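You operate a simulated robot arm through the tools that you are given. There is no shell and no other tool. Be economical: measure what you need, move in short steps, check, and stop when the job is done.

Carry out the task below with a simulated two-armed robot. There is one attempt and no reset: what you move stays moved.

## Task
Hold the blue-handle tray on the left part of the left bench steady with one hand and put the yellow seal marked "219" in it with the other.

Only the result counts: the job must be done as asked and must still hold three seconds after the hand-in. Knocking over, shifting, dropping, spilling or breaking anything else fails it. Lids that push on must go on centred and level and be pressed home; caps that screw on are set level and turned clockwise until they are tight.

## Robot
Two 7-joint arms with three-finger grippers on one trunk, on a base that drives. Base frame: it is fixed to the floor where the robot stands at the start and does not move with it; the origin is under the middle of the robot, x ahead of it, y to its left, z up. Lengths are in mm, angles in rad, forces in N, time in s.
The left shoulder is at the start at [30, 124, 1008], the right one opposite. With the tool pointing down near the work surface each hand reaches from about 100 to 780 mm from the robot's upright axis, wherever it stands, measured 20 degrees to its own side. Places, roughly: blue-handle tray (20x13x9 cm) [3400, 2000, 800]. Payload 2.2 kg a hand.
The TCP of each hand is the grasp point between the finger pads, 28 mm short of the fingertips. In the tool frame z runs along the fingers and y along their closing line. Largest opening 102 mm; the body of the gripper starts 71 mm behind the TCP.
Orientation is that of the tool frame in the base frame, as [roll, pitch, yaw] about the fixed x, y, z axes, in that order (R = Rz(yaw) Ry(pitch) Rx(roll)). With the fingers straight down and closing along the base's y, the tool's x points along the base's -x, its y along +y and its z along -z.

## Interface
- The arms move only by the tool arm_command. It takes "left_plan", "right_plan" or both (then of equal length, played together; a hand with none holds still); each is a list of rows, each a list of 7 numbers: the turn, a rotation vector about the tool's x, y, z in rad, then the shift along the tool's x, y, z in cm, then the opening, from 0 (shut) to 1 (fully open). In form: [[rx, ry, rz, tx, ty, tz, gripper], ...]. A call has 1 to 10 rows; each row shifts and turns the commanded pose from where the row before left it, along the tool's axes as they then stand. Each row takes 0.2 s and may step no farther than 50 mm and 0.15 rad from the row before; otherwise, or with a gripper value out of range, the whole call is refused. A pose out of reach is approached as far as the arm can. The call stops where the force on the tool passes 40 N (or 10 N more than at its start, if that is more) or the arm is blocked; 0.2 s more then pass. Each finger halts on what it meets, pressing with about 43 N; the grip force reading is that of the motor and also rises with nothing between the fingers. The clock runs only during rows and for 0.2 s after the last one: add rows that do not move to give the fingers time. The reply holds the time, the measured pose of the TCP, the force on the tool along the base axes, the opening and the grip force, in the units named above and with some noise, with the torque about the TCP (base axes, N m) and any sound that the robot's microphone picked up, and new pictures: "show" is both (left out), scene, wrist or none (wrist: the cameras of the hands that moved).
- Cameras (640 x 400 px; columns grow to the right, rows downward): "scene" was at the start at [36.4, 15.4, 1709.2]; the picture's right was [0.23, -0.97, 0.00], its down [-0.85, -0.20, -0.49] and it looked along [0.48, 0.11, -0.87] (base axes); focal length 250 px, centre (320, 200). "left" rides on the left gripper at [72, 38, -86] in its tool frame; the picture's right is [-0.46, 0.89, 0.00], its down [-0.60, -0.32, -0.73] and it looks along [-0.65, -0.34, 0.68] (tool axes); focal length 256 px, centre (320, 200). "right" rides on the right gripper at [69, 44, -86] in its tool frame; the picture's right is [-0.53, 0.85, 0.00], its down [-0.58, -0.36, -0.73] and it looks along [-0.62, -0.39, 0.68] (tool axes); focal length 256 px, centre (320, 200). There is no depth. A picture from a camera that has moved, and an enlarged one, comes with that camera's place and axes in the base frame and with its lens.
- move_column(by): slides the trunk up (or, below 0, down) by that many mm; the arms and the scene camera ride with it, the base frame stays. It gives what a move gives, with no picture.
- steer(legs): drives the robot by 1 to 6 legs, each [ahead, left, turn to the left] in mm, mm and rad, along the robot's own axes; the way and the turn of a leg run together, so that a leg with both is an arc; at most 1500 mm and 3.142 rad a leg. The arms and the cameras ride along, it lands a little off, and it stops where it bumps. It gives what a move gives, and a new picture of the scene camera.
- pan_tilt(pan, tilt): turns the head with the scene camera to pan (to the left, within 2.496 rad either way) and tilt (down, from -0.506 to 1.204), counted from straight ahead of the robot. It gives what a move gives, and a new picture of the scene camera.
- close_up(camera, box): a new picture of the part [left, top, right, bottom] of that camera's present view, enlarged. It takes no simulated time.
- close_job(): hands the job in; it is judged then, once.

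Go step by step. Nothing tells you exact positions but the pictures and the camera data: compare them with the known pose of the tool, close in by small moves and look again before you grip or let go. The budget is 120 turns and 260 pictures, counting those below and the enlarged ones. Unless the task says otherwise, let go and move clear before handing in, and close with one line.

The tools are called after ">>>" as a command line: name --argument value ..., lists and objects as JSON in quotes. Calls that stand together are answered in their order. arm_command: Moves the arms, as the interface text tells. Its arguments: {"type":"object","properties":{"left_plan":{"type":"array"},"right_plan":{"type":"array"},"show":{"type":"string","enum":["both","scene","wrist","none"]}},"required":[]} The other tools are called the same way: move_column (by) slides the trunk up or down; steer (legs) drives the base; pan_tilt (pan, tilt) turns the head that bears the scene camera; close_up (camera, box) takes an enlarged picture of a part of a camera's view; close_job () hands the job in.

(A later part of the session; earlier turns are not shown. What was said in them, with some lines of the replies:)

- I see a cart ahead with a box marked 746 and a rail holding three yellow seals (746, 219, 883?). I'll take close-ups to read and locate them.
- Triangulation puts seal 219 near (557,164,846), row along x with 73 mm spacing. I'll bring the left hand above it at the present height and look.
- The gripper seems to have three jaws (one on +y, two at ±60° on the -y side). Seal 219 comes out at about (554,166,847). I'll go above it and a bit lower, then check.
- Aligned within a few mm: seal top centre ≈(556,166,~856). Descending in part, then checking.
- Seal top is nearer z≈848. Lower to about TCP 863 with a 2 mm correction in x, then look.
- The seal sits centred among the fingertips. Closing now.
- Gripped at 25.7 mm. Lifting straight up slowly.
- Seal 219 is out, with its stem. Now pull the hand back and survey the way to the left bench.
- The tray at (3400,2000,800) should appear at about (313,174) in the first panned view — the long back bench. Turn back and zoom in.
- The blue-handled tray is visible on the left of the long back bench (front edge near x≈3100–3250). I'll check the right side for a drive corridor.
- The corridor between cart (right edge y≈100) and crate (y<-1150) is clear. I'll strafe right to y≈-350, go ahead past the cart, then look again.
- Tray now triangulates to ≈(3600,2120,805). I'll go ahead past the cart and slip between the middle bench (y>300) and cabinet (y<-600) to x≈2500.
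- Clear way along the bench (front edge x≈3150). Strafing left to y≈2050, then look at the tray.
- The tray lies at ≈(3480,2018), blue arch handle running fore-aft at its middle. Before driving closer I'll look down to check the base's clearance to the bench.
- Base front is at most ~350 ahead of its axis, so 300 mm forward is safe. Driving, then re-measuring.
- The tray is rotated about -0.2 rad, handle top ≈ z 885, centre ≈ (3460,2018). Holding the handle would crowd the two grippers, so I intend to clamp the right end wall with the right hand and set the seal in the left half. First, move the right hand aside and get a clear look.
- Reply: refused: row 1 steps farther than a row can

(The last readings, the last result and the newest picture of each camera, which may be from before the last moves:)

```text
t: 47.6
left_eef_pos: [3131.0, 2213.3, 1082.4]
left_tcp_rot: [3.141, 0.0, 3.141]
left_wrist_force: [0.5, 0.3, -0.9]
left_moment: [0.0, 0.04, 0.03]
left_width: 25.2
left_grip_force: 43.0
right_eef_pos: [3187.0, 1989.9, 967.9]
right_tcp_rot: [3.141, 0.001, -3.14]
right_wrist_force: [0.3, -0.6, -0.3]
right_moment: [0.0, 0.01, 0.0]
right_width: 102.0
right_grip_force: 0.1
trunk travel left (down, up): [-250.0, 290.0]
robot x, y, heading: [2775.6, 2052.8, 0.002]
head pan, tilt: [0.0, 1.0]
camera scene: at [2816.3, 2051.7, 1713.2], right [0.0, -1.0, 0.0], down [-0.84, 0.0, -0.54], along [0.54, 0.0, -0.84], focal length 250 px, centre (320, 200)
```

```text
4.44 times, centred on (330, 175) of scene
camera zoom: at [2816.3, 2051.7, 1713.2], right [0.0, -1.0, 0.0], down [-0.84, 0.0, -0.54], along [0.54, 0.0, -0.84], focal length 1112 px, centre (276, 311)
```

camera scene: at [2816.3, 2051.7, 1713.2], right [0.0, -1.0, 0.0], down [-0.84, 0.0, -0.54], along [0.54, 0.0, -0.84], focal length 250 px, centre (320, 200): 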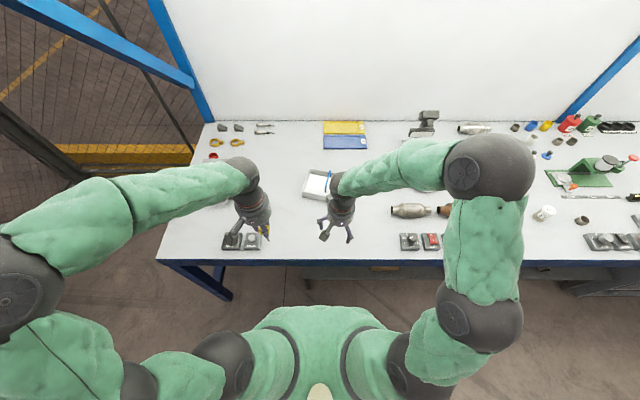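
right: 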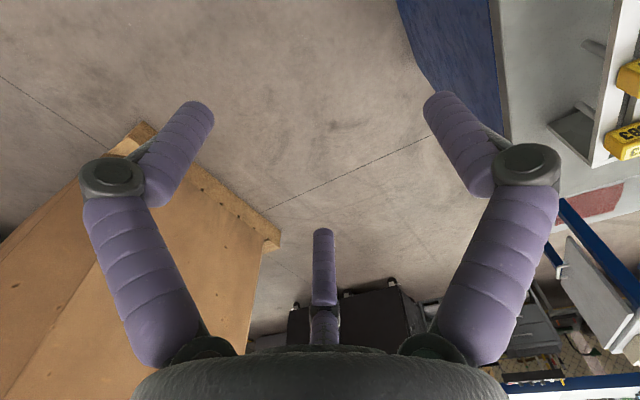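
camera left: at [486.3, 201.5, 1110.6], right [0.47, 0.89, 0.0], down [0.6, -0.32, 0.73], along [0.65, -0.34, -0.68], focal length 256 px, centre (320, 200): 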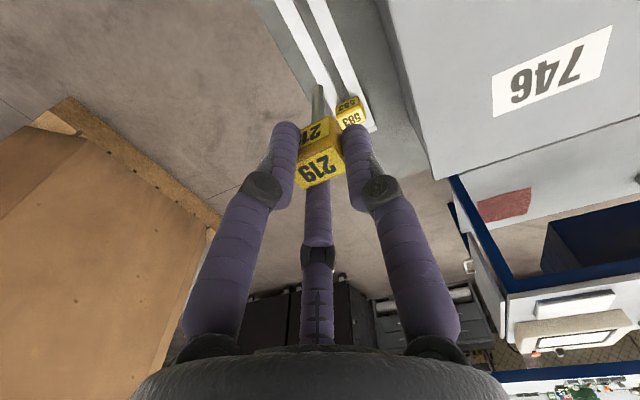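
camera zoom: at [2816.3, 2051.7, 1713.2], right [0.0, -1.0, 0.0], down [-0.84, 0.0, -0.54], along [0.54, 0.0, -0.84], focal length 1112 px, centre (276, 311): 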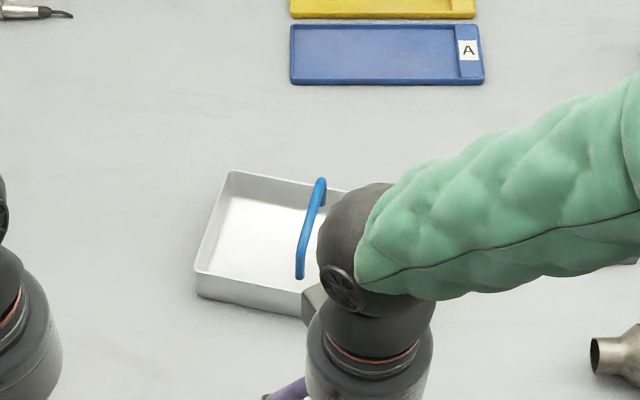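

Each row may only step 50 mm, so I'll split it smaller.

>>> arm_command --right_plan '[[0, 0, 0.05, -3, -3, 0, 1], [0, 0, 0.05, -3, -3, 0, 1], [0, 0, 0.05, -3, -3, 0, 1], [0, 0, 0.05, -2, -3, 0, 1], [0, 0, 0, 0, -3, 0, 1], [0, 0, 0, 0, 0, 0, 1]]'

>>> close_up --camera "scene" --box '[260, 130, 400, 220]'

```text
t: 49.0
left_eef_pos: [3132.0, 2214.2, 1082.5]
left_tcp_rot: [3.14, 0.001, -3.141]
left_wrist_force: [0.4, 1.3, -0.8]
left_moment: [-0.01, 0.0, 0.0]
left_width: 25.4
left_grip_force: 42.8
right_eef_pos: [3283.1, 1832.8, 966.8]
right_tcp_rot: [3.141, -0.001, 2.944]
right_wrist_force: [-0.3, -0.2, 0.2]
right_moment: [-0.01, -0.01, -0.01]
right_width: 102.0
right_grip_force: 0.1
trunk travel left (down, up): [-250.0, 290.0]
robot x, y, heading: [2775.9, 2048.4, -0.005]
head pan, tilt: [0.0, 1.0]
camera scene: at [2817.1, 2052.3, 1713.2], right [0.0, -1.0, 0.0], down [-0.84, 0.0, -0.54], along [0.54, 0.0, -0.84], focal length 250 px, centre (320, 200)
camera right: at [3224.7, 1889.5, 1052.4], right [0.69, 0.72, 0.0], down [0.49, -0.47, 0.73], along [0.53, -0.5, -0.68], focal length 256 px, centre (320, 200)
```

scene: 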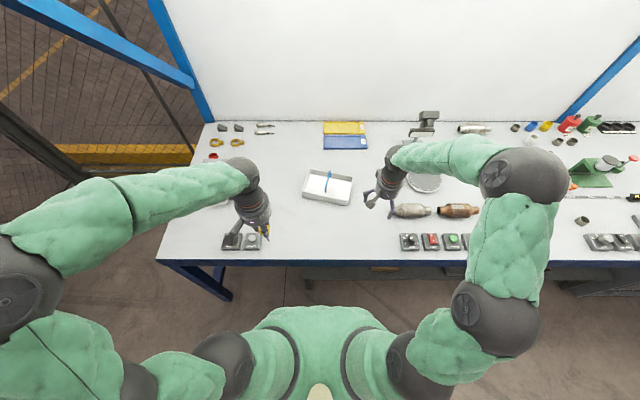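
right: 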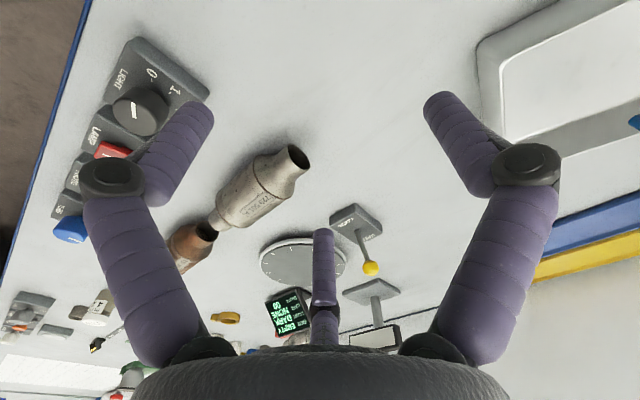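

```text
4.44 times, centred on (330, 175) of scene
camera zoom: at [2817.1, 2052.3, 1713.2], right [0.0, -1.0, 0.0], down [-0.84, 0.0, -0.54], along [0.54, 0.0, -0.84], focal length 1112 px, centre (276, 311)
```

zoom: 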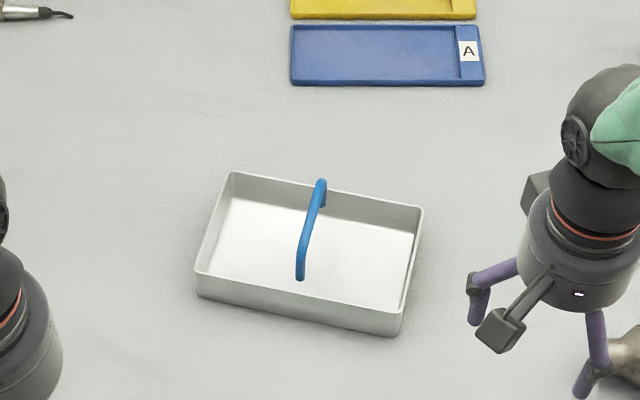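

Rim fits z≈832 with centre (3466,2017), tilt ≈0.24 rad; dimensions match. Right end-wall middle ≈ (3442,1920). Moving the right hand above it.

>>> arm_command --right_plan '[[0, 0, 0.01, -3.5, 2.9, 0, 1], [0, 0, 0.01, -3.5, 2.9, 0, 1], [0, 0, 0.01, -3.5, 2.9, 0, 0.5], [0, 0, 0.01, -3.4, 2.9, 0, 0.5], [0, 0, 0, 0, 0, 3, 0.5], [0, 0, 0, 0, 0, 0, 0.5]]'

>>> close_up --camera "scene" --box '[260, 130, 400, 220]'

```text
t: 50.4
left_eef_pos: [3132.1, 2213.7, 1082.5]
left_tcp_rot: [-3.141, -0.002, 3.14]
left_wrist_force: [-0.8, -0.2, -0.5]
left_moment: [0.02, -0.01, 0.01]
left_width: 25.3
left_grip_force: 43.2
right_eef_pos: [3443.0, 1919.0, 936.9]
right_tcp_rot: [-3.141, 0.001, 2.903]
right_wrist_force: [0.0, 0.2, -0.3]
right_moment: [-0.02, -0.03, 0.0]
right_width: 51.0
right_grip_force: 0.0
trunk travel left (down, up): [-250.0, 290.0]
robot x, y, heading: [2776.3, 2053.1, -0.002]
head pan, tilt: [0.0, 1.0]
camera scene: at [2816.6, 2052.1, 1713.3], right [0.0, -1.0, 0.0], down [-0.84, 0.0, -0.54], along [0.54, 0.0, -0.84], focal length 250 px, centre (320, 200)
camera right: at [3386.9, 1976.4, 1022.4], right [0.72, 0.69, 0.0], down [0.47, -0.49, 0.73], along [0.51, -0.53, -0.68], focal length 256 px, centre (320, 200)
```

scene: 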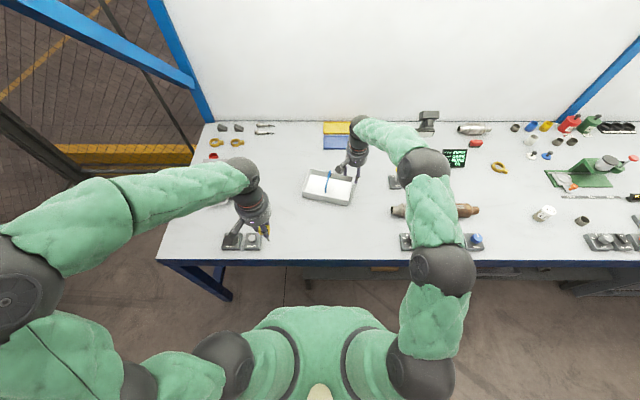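
right: 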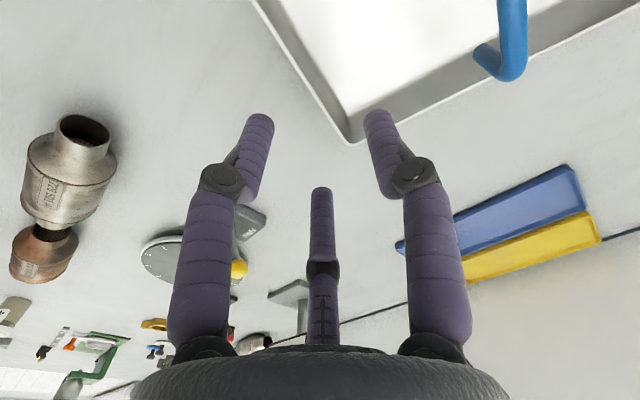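

```text
4.44 times, centred on (330, 175) of scene
camera zoom: at [2816.6, 2052.1, 1713.3], right [0.0, -1.0, 0.0], down [-0.84, 0.0, -0.54], along [0.54, 0.0, -0.84], focal length 1112 px, centre (276, 311)
```

zoom: 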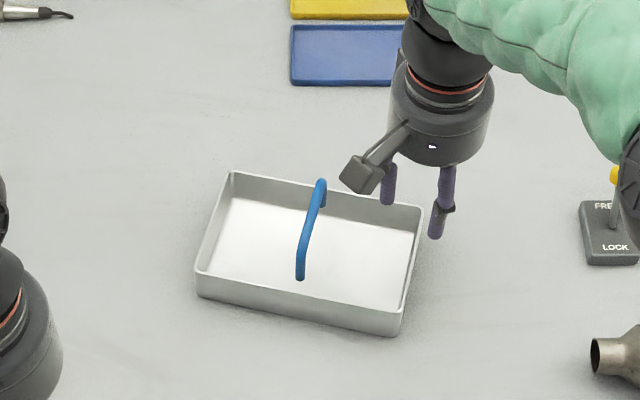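

Wrist-camera check of the rear-right rim corner agrees within 5 mm. Lowering toward the rim and checking before the fingers straddle it.

>>> arm_command --right_plan '[[0, 0, 0, 0, 0, 3, 0.5], [0, 0, 0, 0, 0, 3, 0.5], [0, 0, 0, 0, 0, 1, 0.5], [0, 0, 0, 0, 0, 0, 0.5]]' --show "wrist"

>>> close_up --camera "right" --box '[200, 60, 440, 210]'

>>> close_up --camera "scene" --box '[300, 130, 400, 220]'

```text
t: 51.4
left_eef_pos: [3131.2, 2214.1, 1083.1]
left_tcp_rot: [3.141, 0.001, -3.141]
left_wrist_force: [-0.5, 0.4, -0.1]
left_moment: [0.02, 0.01, 0.01]
left_width: 25.0
left_grip_force: 43.6
right_eef_pos: [3443.7, 1919.5, 867.2]
right_tcp_rot: [3.141, 0.001, 2.903]
right_wrist_force: [0.0, 0.2, 0.5]
right_moment: [-0.01, -0.01, -0.02]
right_width: 51.3
right_grip_force: 0.1
trunk travel left (down, up): [-250.0, 290.0]
robot x, y, heading: [2777.4, 2052.4, -0.001]
head pan, tilt: [0.0, 1.0]
camera right: at [3387.6, 1976.1, 952.0], right [0.72, 0.69, 0.0], down [0.47, -0.49, 0.73], along [0.51, -0.53, -0.68], focal length 256 px, centre (320, 200)
```

right: 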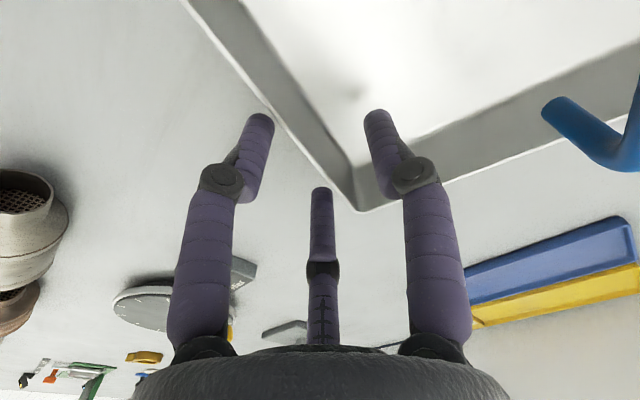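

```text
2.67 times, centred on (320, 135) of right
camera zoom: at [3387.6, 1976.1, 952.0], right [0.72, 0.69, 0.0], down [0.47, -0.49, 0.73], along [0.51, -0.53, -0.68], focal length 683 px, centre (320, 373)
```

zoom: 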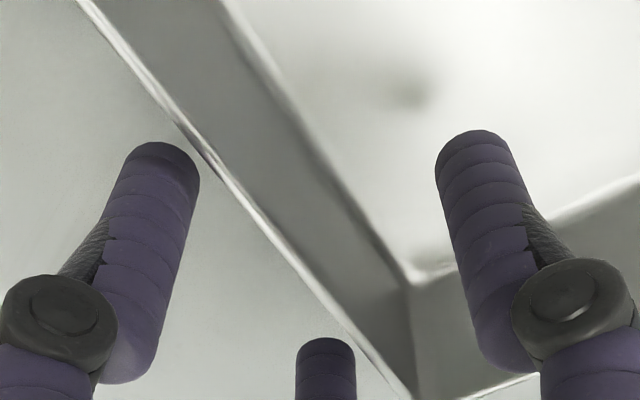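

```text
4.44 times, centred on (350, 175) of scene
camera zoom: at [2816.7, 2051.6, 1713.3], right [0.0, -1.0, 0.0], down [-0.84, 0.0, -0.54], along [0.54, 0.0, -0.84], focal length 1112 px, centre (187, 311)
```

zoom: 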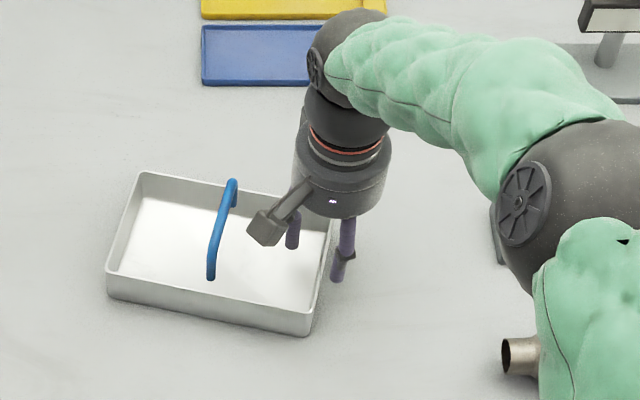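

The rim seems to be nearer z≈842 and the wall about 6 mm to the right of the tool axis. Shifting right 6 mm, opening wider, and descending astride the wall.

>>> arm_command --right_plan '[[0, 0, 0, 0, -0.6, 0, 0.8], [0, 0, 0, 0, 0, 0, 0.9], [0, 0, 0, 0.5, 0, 1, 0.9], [0, 0, 0, 0, 0, 1, 0.9], [0, 0, 0, 0, 0, 0, 0.9]]' --show "wrist"

>>> close_up --camera "right" --box '[180, 40, 460, 230]'

>>> close_up --camera "scene" --box '[300, 130, 400, 220]'

```text
t: 52.6
left_eef_pos: [3131.6, 2214.3, 1083.6]
left_tcp_rot: [3.141, -0.001, -3.141]
left_wrist_force: [-0.4, 0.3, 0.4]
left_moment: [-0.04, 0.01, 0.01]
left_width: 25.2
left_grip_force: 42.6
right_eef_pos: [3436.4, 1913.1, 847.9]
right_tcp_rot: [-3.14, 0.001, 2.902]
right_wrist_force: [-0.3, 0.3, -0.2]
right_moment: [0.0, 0.0, 0.01]
right_width: 91.6
right_grip_force: 0.0
trunk travel left (down, up): [-250.0, 290.0]
robot x, y, heading: [2777.2, 2049.2, 0.002]
head pan, tilt: [0.0, 1.0]
camera right: at [3381.0, 1971.1, 932.5], right [0.72, 0.69, 0.0], down [0.47, -0.49, 0.73], along [0.51, -0.53, -0.68], focal length 256 px, centre (320, 200)
```

right: 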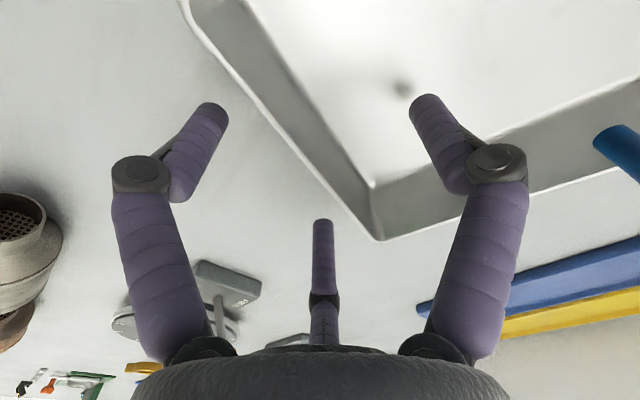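

```text
2.11 times, centred on (320, 135) of right
camera zoom: at [3381.0, 1971.1, 932.5], right [0.72, 0.69, 0.0], down [0.47, -0.49, 0.73], along [0.51, -0.53, -0.68], focal length 539 px, centre (320, 337)
```

zoom: 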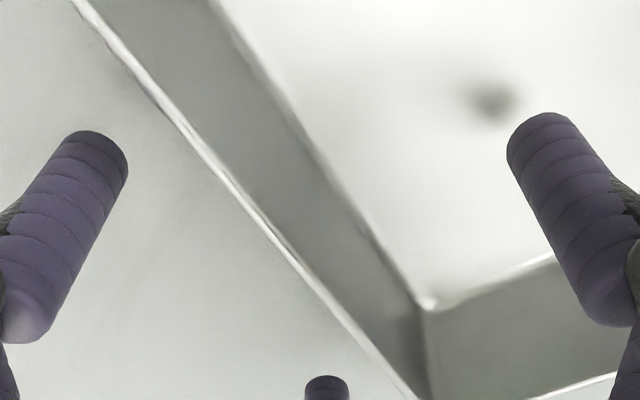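

```text
4.44 times, centred on (350, 175) of scene
camera zoom: at [2816.5, 2051.6, 1713.3], right [0.0, -1.0, 0.0], down [-0.84, 0.0, -0.54], along [0.54, 0.0, -0.84], focal length 1112 px, centre (187, 311)
```

zoom: 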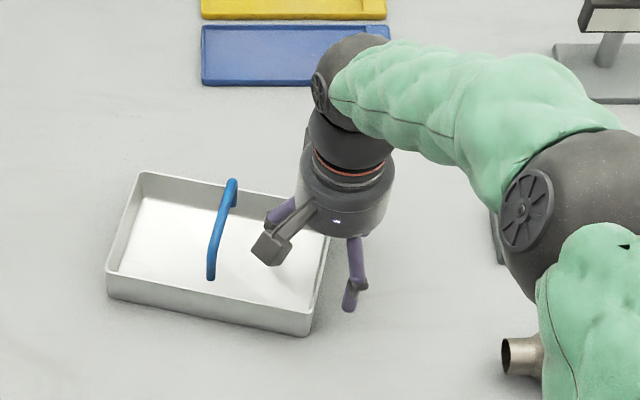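

The end wall is centred between the jaws, tips ~20 mm below the rim. Closing on it.

>>> arm_command --right_plan '[[0, 0, 0, 0, 0, 0, 0.6], [0, 0, 0, 0, 0, 0, 0.3], [0, 0, 0, 0, 0, 0, 0.15], [0, 0, 0, 0, 0, 0, 0], [0, 0, 0, 0, 0, 0, 0], [0, 0, 0, 0, 0, 0, 0]]'

>>> close_up --camera "right" --box '[180, 40, 460, 230]'

>>> close_up --camera "scene" --box '[260, 130, 400, 220]'

```text
t: 54.0
left_eef_pos: [3131.3, 2213.3, 1082.6]
left_tcp_rot: [-3.14, 0.002, 3.139]
left_wrist_force: [-0.1, -0.8, -0.4]
left_moment: [0.0, 0.0, -0.02]
left_width: 25.3
left_grip_force: 43.3
right_eef_pos: [3436.8, 1913.6, 847.8]
right_tcp_rot: [-3.142, -0.001, 2.902]
right_wrist_force: [-1.0, 0.7, -0.4]
right_moment: [0.1, 0.05, -0.13]
right_width: 7.4
right_grip_force: 36.0
trunk travel left (down, up): [-250.0, 290.0]
robot x, y, heading: [2777.2, 2049.6, 0.003]
head pan, tilt: [0.0, 1.0]
camera scene: at [2816.9, 2051.7, 1713.2], right [0.0, -1.0, 0.0], down [-0.84, 0.0, -0.54], along [0.54, 0.0, -0.84], focal length 250 px, centre (320, 200)
camera right: at [3381.2, 1971.1, 932.3], right [0.72, 0.69, 0.0], down [0.47, -0.49, 0.73], along [0.51, -0.53, -0.68], focal length 256 px, centre (320, 200)
```

scene: 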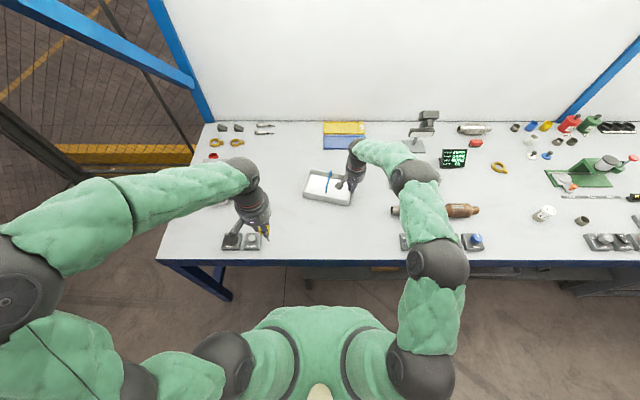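
right: 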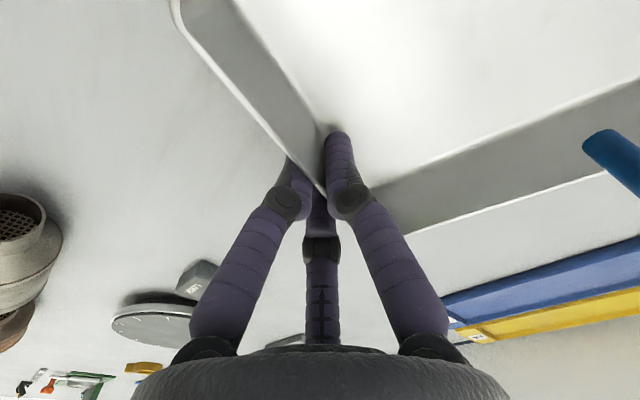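

```text
2.11 times, centred on (320, 135) of right
camera zoom: at [3381.2, 1971.1, 932.3], right [0.72, 0.69, 0.0], down [0.47, -0.49, 0.73], along [0.51, -0.53, -0.68], focal length 539 px, centre (320, 337)
```

zoom: 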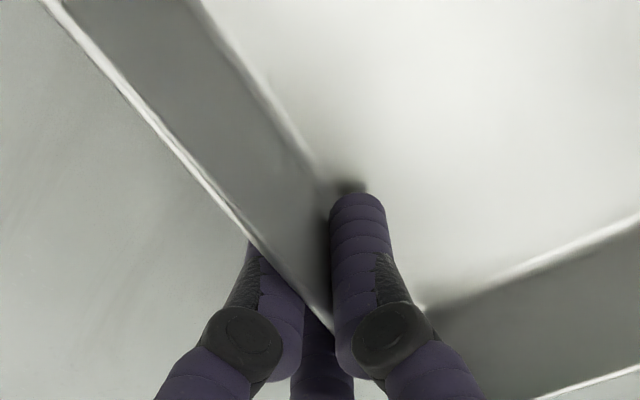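

```text
4.44 times, centred on (330, 175) of scene
camera zoom: at [2816.9, 2051.7, 1713.2], right [0.0, -1.0, 0.0], down [-0.84, 0.0, -0.54], along [0.54, 0.0, -0.84], focal length 1112 px, centre (276, 311)
```

zoom: 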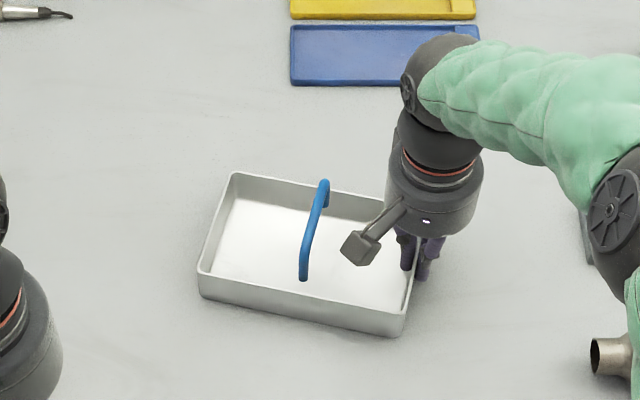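

The tray is clamped (36 N, moved only ~3 mm). Seal is ~92 mm long with its stem, so I'll tilt the left hand (stem tip forward) to lay it down in the left half. First rotate in place and look.

>>> arm_command --left_plan '[[0, 0, 0.12, 0, 0, 0, 0], [0, 0, 0.12, 0, 0, 0, 0], [0, -0.14, 0, 0, 0, 0, 0], [0, -0.14, 0, 0, 0, 0, 0], [0, -0.14, 0, 0, 0, 0, 0], [0, -0.14, 0, 0, 0, 0, 0], [0, -0.14, 0, 0, 0, 0, 0], [0, 0, 0, 0, 0, 0, 0]]'

>>> close_up --camera "scene" --box '[220, 130, 320, 260]'

```text
t: 55.8
left_eef_pos: [3130.9, 2213.4, 1083.4]
left_tcp_rot: [-3.14, 0.699, 2.904]
left_wrist_force: [-0.3, -0.4, 0.1]
left_moment: [0.01, 0.0, -0.02]
left_width: 25.2
left_grip_force: 42.9
right_eef_pos: [3438.0, 1913.0, 847.1]
right_tcp_rot: [3.142, -0.002, 2.903]
right_wrist_force: [-0.6, -0.4, 0.5]
right_moment: [0.04, 0.07, -0.04]
right_width: 7.6
right_grip_force: 35.6
trunk travel left (down, up): [-250.0, 290.0]
robot x, y, heading: [2775.2, 2049.4, 0.002]
head pan, tilt: [0.0, 1.0]
camera scene: at [2817.2, 2051.6, 1713.3], right [0.0, -1.0, 0.0], down [-0.84, 0.0, -0.54], along [0.54, 0.0, -0.84], focal length 250 px, centre (320, 200)
camera left: at [3034.3, 2276.7, 1103.2], right [0.56, 0.78, 0.3], down [-0.08, -0.31, 0.95], along [0.83, -0.55, -0.1], focal length 256 px, centre (320, 200)
```

scene: 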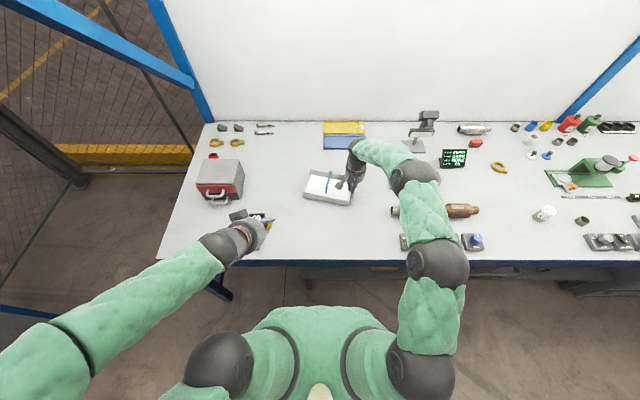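
left: 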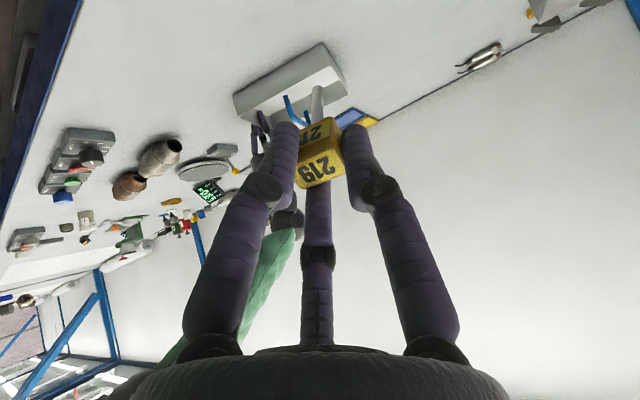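

```text
3.08 times, centred on (270, 195) of scene
camera zoom: at [2817.2, 2051.6, 1713.3], right [0.0, -1.0, 0.0], down [-0.84, 0.0, -0.54], along [0.54, 0.0, -0.84], focal length 770 px, centre (474, 215)
```

zoom: 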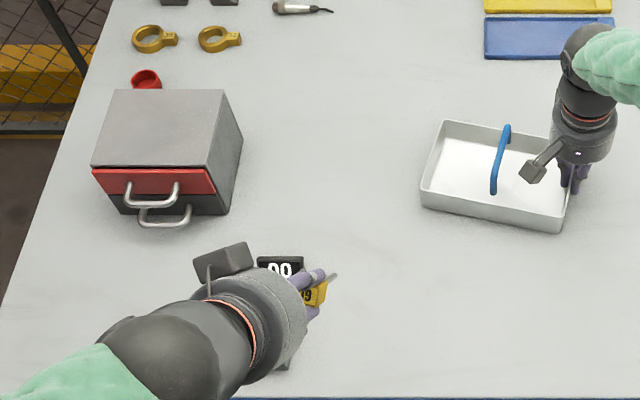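

Tilt is as wanted. Now translate to a hover over the left half of the tray.

>>> arm_command --left_plan '[[0, 0, 0, -2.318, -0.858, 3.961, 0], [0, 0, 0, -2.318, -0.858, 3.961, 0], [0, 0, 0, -2.318, -0.858, 3.961, 0], [0, 0, 0, -2.318, -0.858, 3.961, 0], [0, 0, 0, -2.318, -0.858, 3.961, 0], [0, 0, 0, -2.318, -0.858, 3.961, 0], [0, 0, 0, -2.318, -0.858, 3.961, 0], [0, 0, 0, -2.318, -0.858, 3.961, 0], [0, 0, 0, 0, 0, 0, 0]]'

>>> close_up --camera "scene" --box '[260, 130, 400, 220]'

```text
t: 57.8
left_eef_pos: [3450.7, 2065.3, 962.4]
left_tcp_rot: [3.14, 0.698, 2.902]
left_wrist_force: [0.3, 0.4, -1.2]
left_moment: [-0.02, 0.02, -0.03]
left_width: 25.4
left_grip_force: 42.9
right_eef_pos: [3437.6, 1914.3, 847.2]
right_tcp_rot: [-3.142, 0.002, 2.902]
right_wrist_force: [0.3, -0.6, -0.4]
right_moment: [0.27, 0.07, -0.01]
right_width: 7.4
right_grip_force: 35.5
trunk travel left (down, up): [-250.0, 290.0]
robot x, y, heading: [2775.9, 2050.5, -0.004]
head pan, tilt: [0.0, 1.0]
camera scene: at [2816.3, 2051.8, 1713.3], right [0.0, -1.0, 0.0], down [-0.84, 0.0, -0.54], along [0.54, 0.0, -0.84], focal length 250 px, centre (320, 200)
camera left: at [3352.7, 2128.2, 982.2], right [0.56, 0.78, 0.3], down [-0.08, -0.31, 0.95], along [0.83, -0.55, -0.1], focal length 256 px, centre (320, 200)
```

scene: 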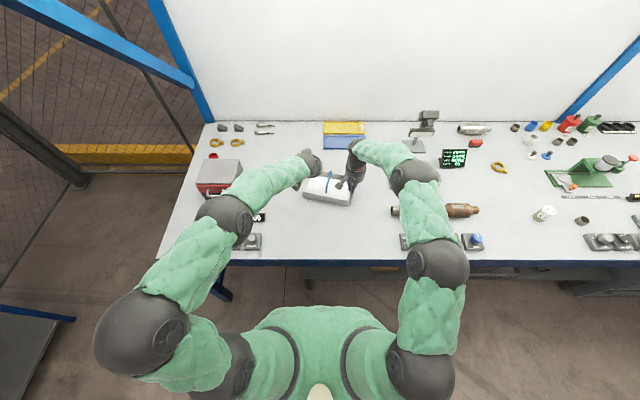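
left: 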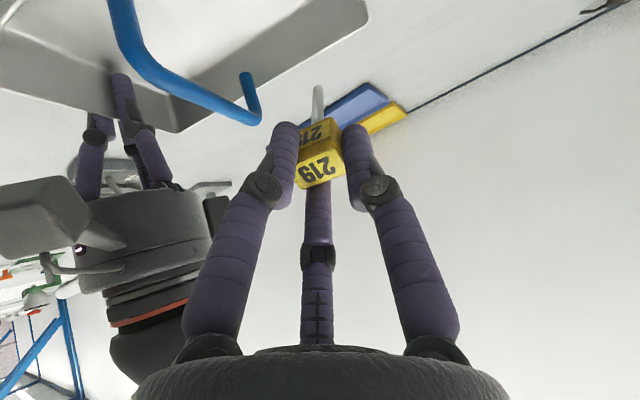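

```text
4.44 times, centred on (330, 175) of scene
camera zoom: at [2816.3, 2051.8, 1713.3], right [0.0, -1.0, 0.0], down [-0.84, 0.0, -0.54], along [0.54, 0.0, -0.84], focal length 1112 px, centre (276, 311)
```

zoom: 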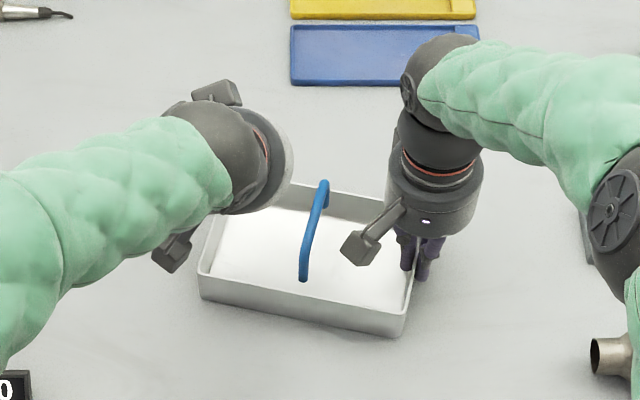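

Stem tip is only ~6 mm from the back wall in plan; I'll retreat 10 mm toward the front, then descend partly and look.

>>> arm_command --left_plan '[[0, 0, 0, 0.765, 0, -0.64, 0], [0, 0, 0, 1.224, 0, 1.454, 0], [0, 0, 0, 1.224, 0, 1.454, 0], [0, 0, 0, 1.224, 0, 1.454, 0], [0, 0, 0, 0, 0, 0, 0]]'

>>> close_up --camera "left" --box '[200, 0, 440, 200]'

>>> close_up --camera "right" --box '[300, 0, 640, 200]'

```text
t: 59.0
left_eef_pos: [3442.2, 2067.2, 903.5]
left_tcp_rot: [3.14, 0.701, 2.902]
left_wrist_force: [-0.8, -0.2, 0.3]
left_moment: [-0.01, 0.03, 0.04]
left_width: 25.2
left_grip_force: 42.9
right_eef_pos: [3436.6, 1913.6, 846.7]
right_tcp_rot: [3.14, -0.001, 2.903]
right_wrist_force: [0.2, -0.1, 0.1]
right_moment: [0.08, -0.05, 0.02]
right_width: 7.5
right_grip_force: 35.6
trunk travel left (down, up): [-250.0, 290.0]
robot x, y, heading: [2770.5, 2053.0, 0.003]
head pan, tilt: [0.0, 1.0]
camera scene: at [2816.9, 2051.5, 1713.3], right [0.0, -1.0, 0.0], down [-0.84, 0.0, -0.54], along [0.54, 0.0, -0.84], focal length 250 px, centre (320, 200)
camera left: at [3344.2, 2130.2, 924.0], right [0.56, 0.78, 0.3], down [-0.08, -0.31, 0.95], along [0.83, -0.55, -0.11], focal length 256 px, centre (320, 200)
```

scene: 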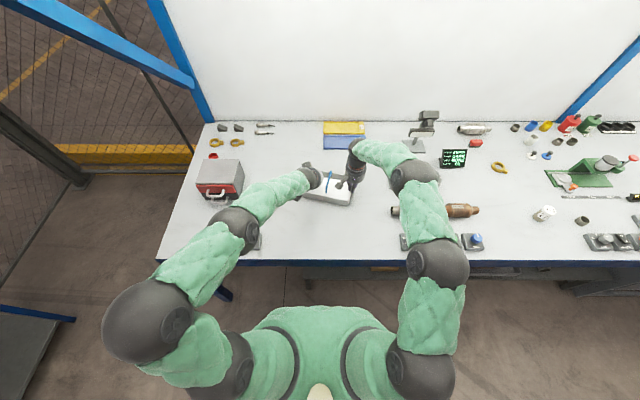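
left: 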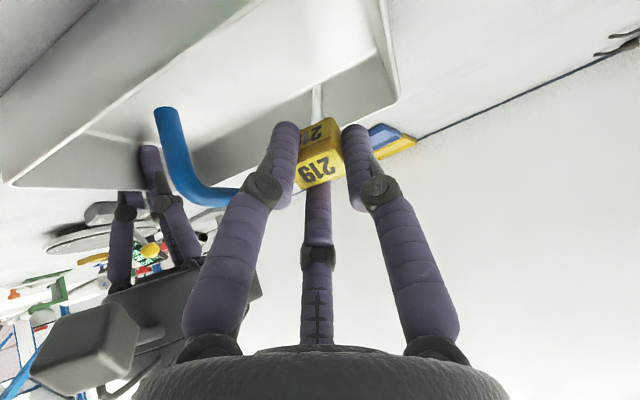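

```text
2.00 times, centred on (320, 100) of left
camera zoom: at [3344.2, 2130.2, 924.0], right [0.56, 0.78, 0.3], down [-0.08, -0.31, 0.95], along [0.83, -0.55, -0.11], focal length 512 px, centre (320, 400)
```

zoom: 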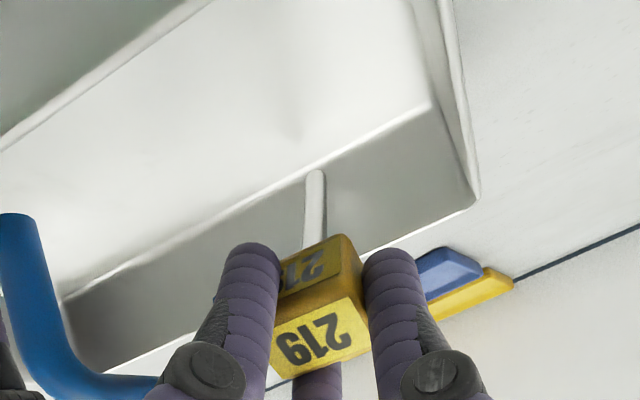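

```text
1.88 times, centred on (470, 100) of right
camera zoom: at [3381.1, 1971.1, 932.3], right [0.72, 0.69, 0.0], down [0.47, -0.49, 0.73], along [0.51, -0.53, -0.68], focal length 482 px, centre (38, 388)
```

zoom: 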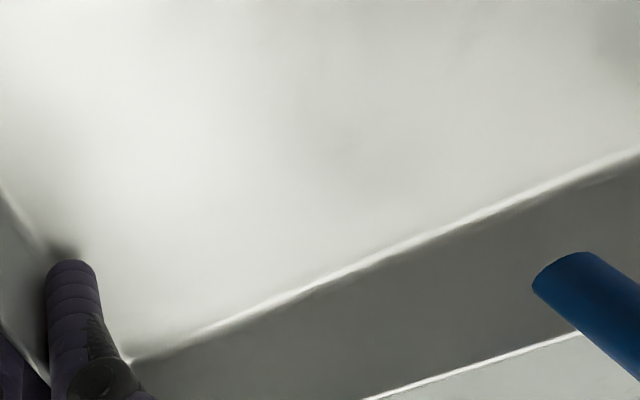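

The stem is inside the tray, tip ~15 mm above its floor. Lowering 11 mm gently.

>>> arm_command --left_plan '[[0, 0, 0, 0.258, 0, 0.306, 0], [0, 0, 0, 0.258, 0, 0.306, 0], [0, 0, 0, 0.193, 0, 0.23, 0], [0, 0, 0, 0, 0, 0, 0]]' --show "wrist"

>>> close_up --camera "left" --box '[200, 0, 440, 200]'

```text
t: 60.0
left_eef_pos: [3441.4, 2068.2, 894.8]
left_tcp_rot: [3.142, 0.702, 2.902]
left_wrist_force: [-3.3, -0.6, 11.6]
left_moment: [-0.19, -0.48, -0.11]
left_width: 25.2
left_grip_force: 42.7
right_eef_pos: [3435.2, 1913.4, 847.0]
right_tcp_rot: [-3.141, -0.001, 2.902]
right_wrist_force: [2.2, 0.0, -1.9]
right_moment: [0.11, 0.33, -0.12]
right_width: 7.2
right_grip_force: 35.6
trunk travel left (down, up): [-250.0, 290.0]
robot x, y, heading: [2776.1, 2053.4, 0.0]
head pan, tilt: [0.0, 1.0]
camera left: at [3344.8, 2130.2, 914.3], right [0.55, 0.78, 0.3], down [-0.09, -0.31, 0.95], along [0.83, -0.55, -0.1], focal length 256 px, centre (320, 200)
```

left: 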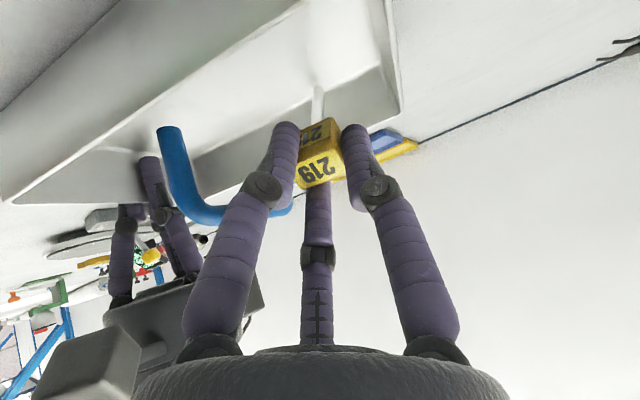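

```text
2.00 times, centred on (320, 100) of left
camera zoom: at [3344.8, 2130.2, 914.3], right [0.55, 0.78, 0.3], down [-0.09, -0.31, 0.95], along [0.83, -0.55, -0.1], focal length 512 px, centre (320, 400)
```

zoom: 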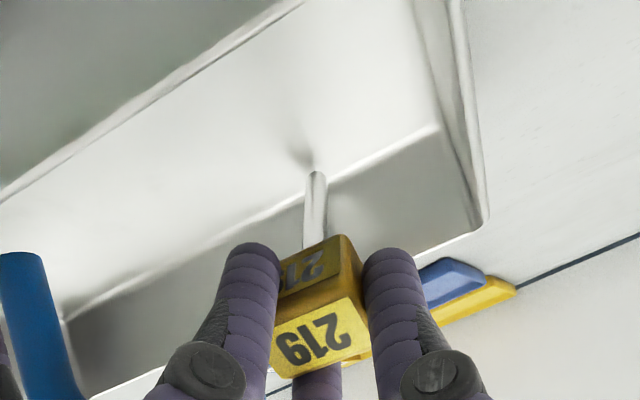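

The tip touches the floor (≈12 N). I'll ease off 3 mm and tilt a further 0.2 rad about the tip to bring the head lower before release.

>>> arm_command --left_plan '[[0, 0, 0, -0.193, 0, -0.23, 0], [0, -0.1, 0, 1.068, 0, 0.053, 0], [0, -0.1, 0, 1.068, 0, 0.053, 0], [0, 0, 0, 0, 0, 0, 0]]'

>>> close_up --camera "left" --box '[200, 0, 440, 200]'

>>> close_up --camera "scene" --box '[260, 130, 400, 220]'

```text
t: 61.0
left_eef_pos: [3434.9, 2076.4, 884.6]
left_tcp_rot: [3.113, 0.827, 2.9]
left_wrist_force: [-2.3, -1.5, 4.4]
left_moment: [-0.21, -0.31, -0.1]
left_width: 25.3
left_grip_force: 42.8
left hand out of reach, approached as far as the arm can: row 2, 3
right_eef_pos: [3436.2, 1912.2, 847.3]
right_tcp_rot: [-3.14, 0.0, 2.901]
right_wrist_force: [0.2, 0.3, -0.2]
right_moment: [0.05, 0.06, -0.04]
right_width: 7.5
right_grip_force: 35.8
trunk travel left (down, up): [-250.0, 290.0]
robot x, y, heading: [2771.4, 2049.4, -0.002]
head pan, tilt: [0.0, 1.0]
camera scene: at [2816.4, 2051.4, 1713.3], right [0.0, -1.0, 0.0], down [-0.84, 0.0, -0.54], along [0.54, 0.0, -0.84], focal length 250 px, centre (320, 200)
camera left: at [3334.2, 2137.6, 892.0], right [0.5, 0.79, 0.36], down [-0.2, -0.3, 0.93], along [0.84, -0.54, 0.01], focal length 256 px, centre (320, 200)
```

scene: 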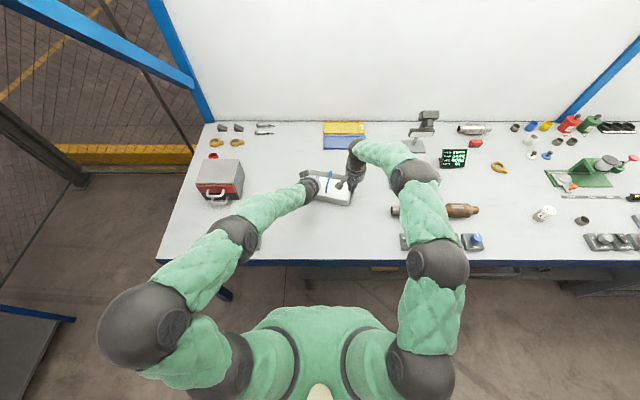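
left: 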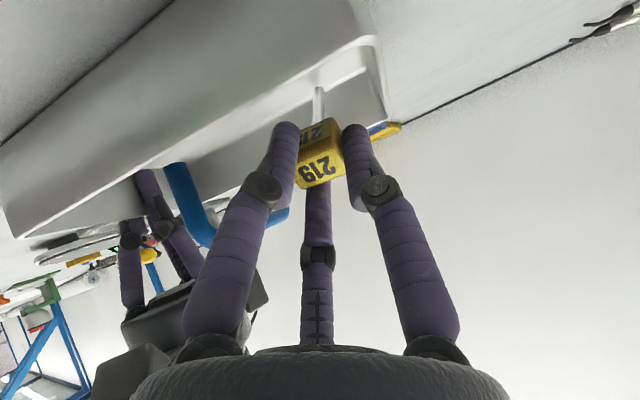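

```text
2.00 times, centred on (320, 100) of left
camera zoom: at [3334.2, 2137.6, 892.0], right [0.5, 0.79, 0.36], down [-0.2, -0.3, 0.93], along [0.84, -0.54, 0.01], focal length 512 px, centre (320, 400)
```

zoom: 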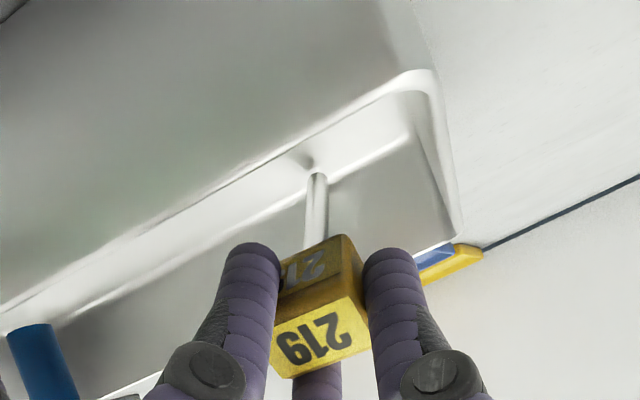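

```text
4.44 times, centred on (330, 175) of scene
camera zoom: at [2816.4, 2051.4, 1713.3], right [0.0, -1.0, 0.0], down [-0.84, 0.0, -0.54], along [0.54, 0.0, -0.84], focal length 1112 px, centre (276, 311)
```

zoom: 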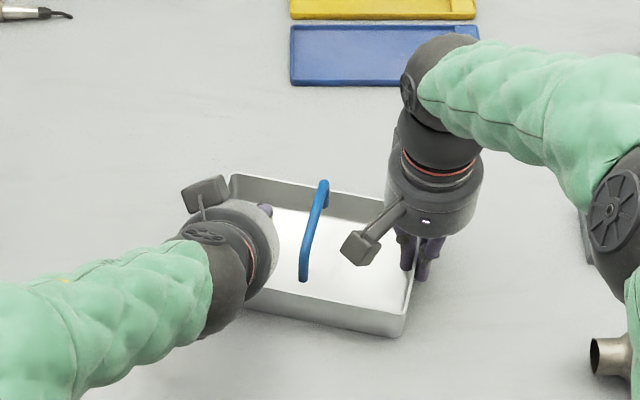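

Joint limit reached at tilt 0.83 rad — enough. The seal rests low in the tray; now releasing.

>>> arm_command --left_plan '[[0, 0, 0, 0, 0, 0, 0.35], [0, 0, 0, 0, 0, 0, 0.5], [0, 0, 0, 0, 0, 0, 0.5], [0, 0, 0, 0, 0, 0, 0.5]]' --show "wrist"

>>> close_up --camera "left" --box '[200, 0, 440, 200]'

```text
t: 62.0
left_eef_pos: [3434.6, 2076.0, 885.7]
left_tcp_rot: [3.113, 0.827, 2.901]
left_wrist_force: [0.1, 0.3, -0.6]
left_moment: [-0.01, 0.0, -0.01]
left_width: 51.0
left_grip_force: 0.0
right_eef_pos: [3437.7, 1912.7, 846.7]
right_tcp_rot: [3.139, 0.0, 2.902]
right_wrist_force: [-0.7, -0.4, 0.1]
right_moment: [0.04, -0.15, -0.02]
right_width: 7.4
right_grip_force: 35.7
trunk travel left (down, up): [-250.0, 290.0]
robot x, y, heading: [2774.8, 2051.7, 0.0]
head pan, tilt: [0.0, 1.0]
camera left: at [3334.7, 2137.7, 892.1], right [0.5, 0.79, 0.36], down [-0.2, -0.3, 0.93], along [0.84, -0.54, 0.01], focal length 256 px, centre (320, 200)
```

left: 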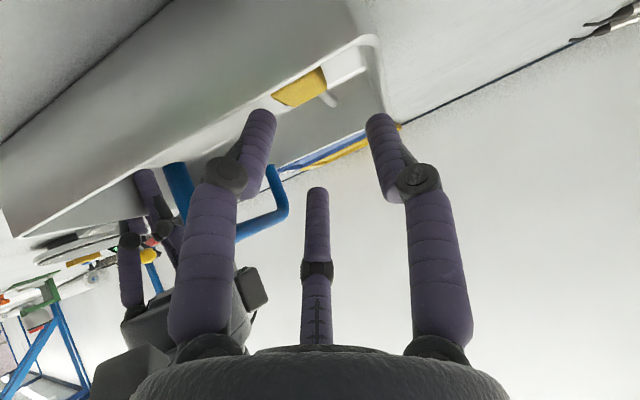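

```text
2.00 times, centred on (320, 100) of left
camera zoom: at [3334.7, 2137.7, 892.1], right [0.5, 0.79, 0.36], down [-0.2, -0.3, 0.93], along [0.84, -0.54, 0.01], focal length 512 px, centre (320, 400)
```

zoom: 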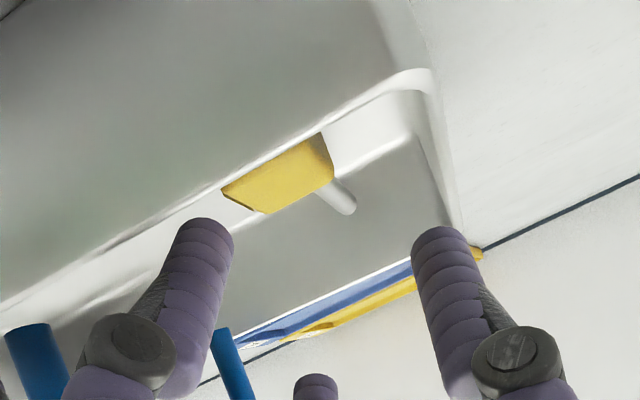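

The seal lies inside the tray. Raising the left hand straight up and clear, then a check.

>>> arm_command --left_plan '[[0, 0, 0, -2.35, 0, -1.86, 0.5], [0, 0, 0, -2.35, 0, -1.86, 0.5], [0, 0, 0, -2.35, 0, -1.86, 0.5], [0, 0, 0, -2.35, 0, -1.86, 0.5], [0, 0, 0, 0, 0, -4, 0.5], [0, 0, 0, 0, 0, -4, 0.5], [0, 0, 0, 0, 0, -4, 0.5], [0, 0, 0, 0, 0, 0, 0.5]]'

>>> close_up --camera "scene" --box '[260, 130, 400, 220]'

```text
t: 63.8
left_eef_pos: [3355.7, 2088.4, 1086.0]
left_tcp_rot: [3.113, 0.827, 2.899]
left_wrist_force: [0.3, -0.6, 0.4]
left_moment: [-0.02, 0.02, 0.01]
left_width: 51.0
left_grip_force: 0.0
right_eef_pos: [3436.9, 1913.5, 847.0]
right_tcp_rot: [3.141, -0.001, 2.902]
right_wrist_force: [0.2, 0.1, -0.2]
right_moment: [0.13, -0.04, -0.01]
right_width: 7.4
right_grip_force: 35.5
trunk travel left (down, up): [-250.0, 290.0]
robot x, y, heading: [2775.5, 2053.6, -0.0]
head pan, tilt: [0.0, 1.0]
camera scene: at [2817.3, 2051.3, 1713.2], right [0.0, -1.0, 0.0], down [-0.84, 0.0, -0.54], along [0.54, 0.0, -0.84], focal length 250 px, centre (320, 200)
camera left: at [3255.4, 2150.0, 1092.9], right [0.5, 0.79, 0.36], down [-0.2, -0.3, 0.93], along [0.84, -0.54, 0.01], focal length 256 px, centre (320, 200)
```

scene: 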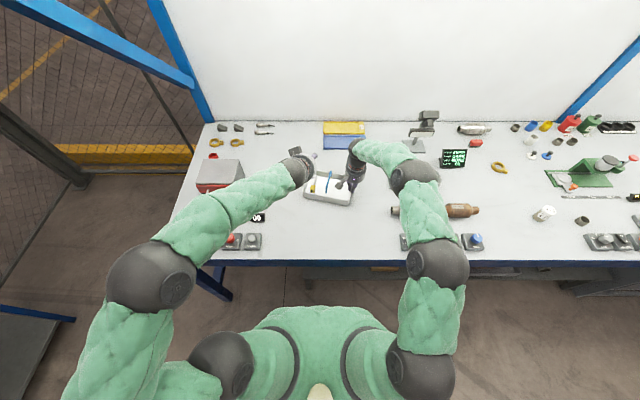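
left: 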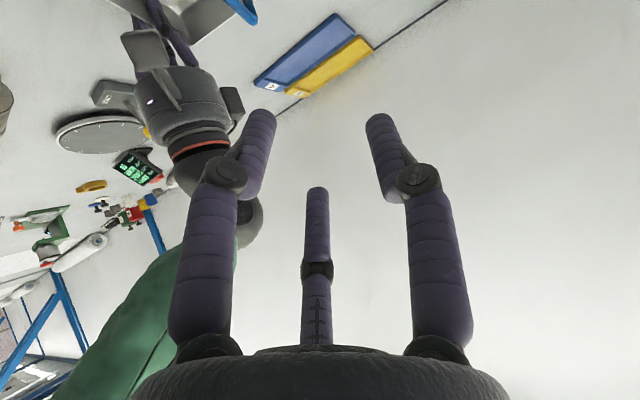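

```text
4.44 times, centred on (330, 175) of scene
camera zoom: at [2817.3, 2051.3, 1713.2], right [0.0, -1.0, 0.0], down [-0.84, 0.0, -0.54], along [0.54, 0.0, -0.84], focal length 1112 px, centre (276, 311)
```

zoom: 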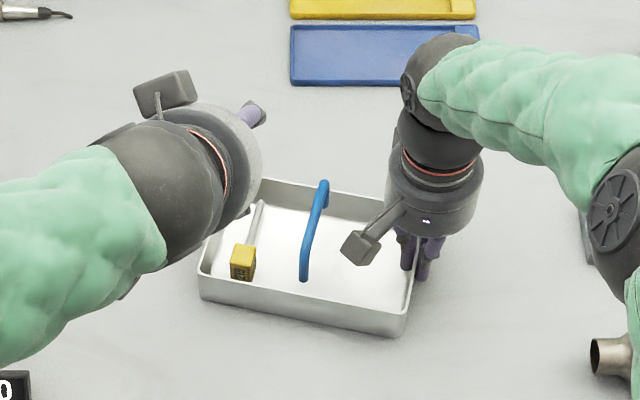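

Seal 219 lies flat in the tray's left half. Now open the right hand and lift it off the wall.

>>> arm_command --right_plan '[[0, 0, 0, 0, 0, 0, 0.2], [0, 0, 0, 0, 0, 0, 0.4], [0, 0, 0, 0, 0, 0, 0.5], [0, 0, 0, 0, 0, -2, 0.5], [0, 0, 0, 0, 0, -3, 0.5], [0, 0, 0, 0, 0, -4, 0.5], [0, 0, 0, 0, 0, -4, 0.5], [0, 0, 0, 3, -3, 0, 0.5], [0, 0, 0, 3, -3, 0, 0.5], [0, 0, 0, 0, 0, 0, 0.5]]'

>>> close_up --camera "scene" --box '[180, 110, 440, 260]'

```text
t: 66.0
left_eef_pos: [3356.9, 2090.3, 1087.5]
left_tcp_rot: [3.114, 0.828, 2.901]
left_wrist_force: [1.1, 0.0, -0.9]
left_moment: [-0.01, 0.02, 0.03]
left_width: 51.0
left_grip_force: 0.0
right_eef_pos: [3364.6, 1868.3, 976.5]
right_tcp_rot: [3.141, -0.001, 2.902]
right_wrist_force: [-0.2, 0.2, 0.2]
right_moment: [-0.03, 0.02, -0.03]
right_width: 51.0
right_grip_force: 0.1
trunk travel left (down, up): [-250.0, 290.0]
robot x, y, heading: [2778.5, 2050.0, -0.006]
head pan, tilt: [0.0, 1.0]
camera scene: at [2817.5, 2051.8, 1713.2], right [0.0, -1.0, 0.0], down [-0.84, 0.0, -0.54], along [0.54, 0.0, -0.84], focal length 250 px, centre (320, 200)
camera right: at [3308.9, 1926.1, 1062.1], right [0.72, 0.7, 0.0], down [0.48, -0.49, 0.73], along [0.51, -0.53, -0.68], focal length 256 px, centre (320, 200)
```

scene: 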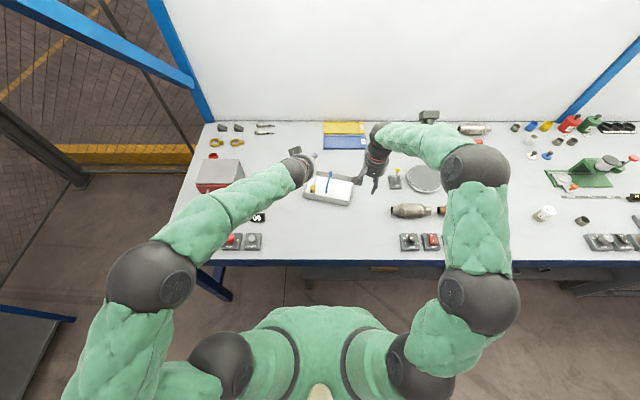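
right: 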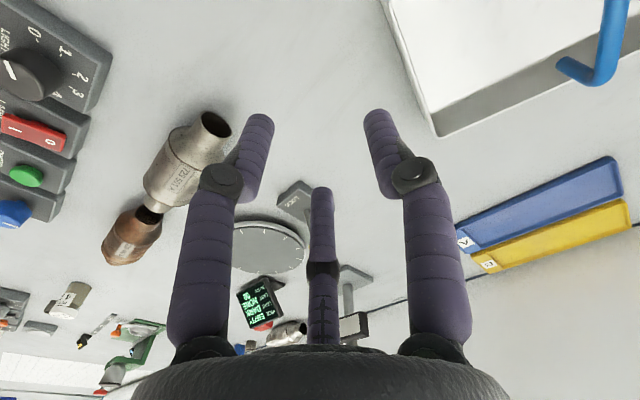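

```text
2.46 times, centred on (310, 185) of scene
camera zoom: at [2817.5, 2051.8, 1713.2], right [0.0, -1.0, 0.0], down [-0.84, 0.0, -0.54], along [0.54, 0.0, -0.84], focal length 616 px, centre (345, 237)
```

zoom: 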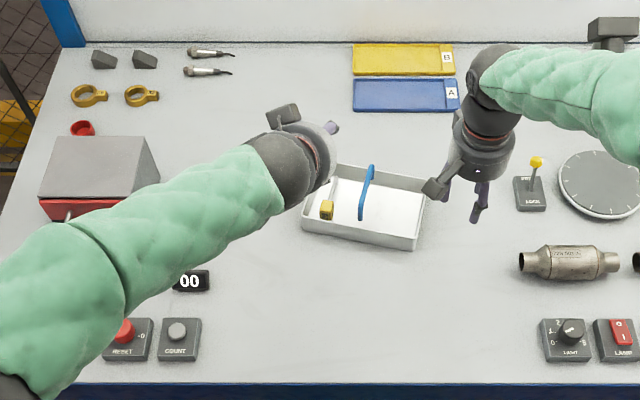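

Both hands are clear, the tray stands undisturbed with seal 219 lying inside, and nothing else has moved. Handing in.

>>> close_job

```text
The job is handed in.
```

The yellow "219" seal is lying in the blue-handle tray, and the job is handed in. The right hand held the tray by its end wall while the left put the seal in. The tray moved only a few millimetres when gripped, and I saw nothing else disturbed.
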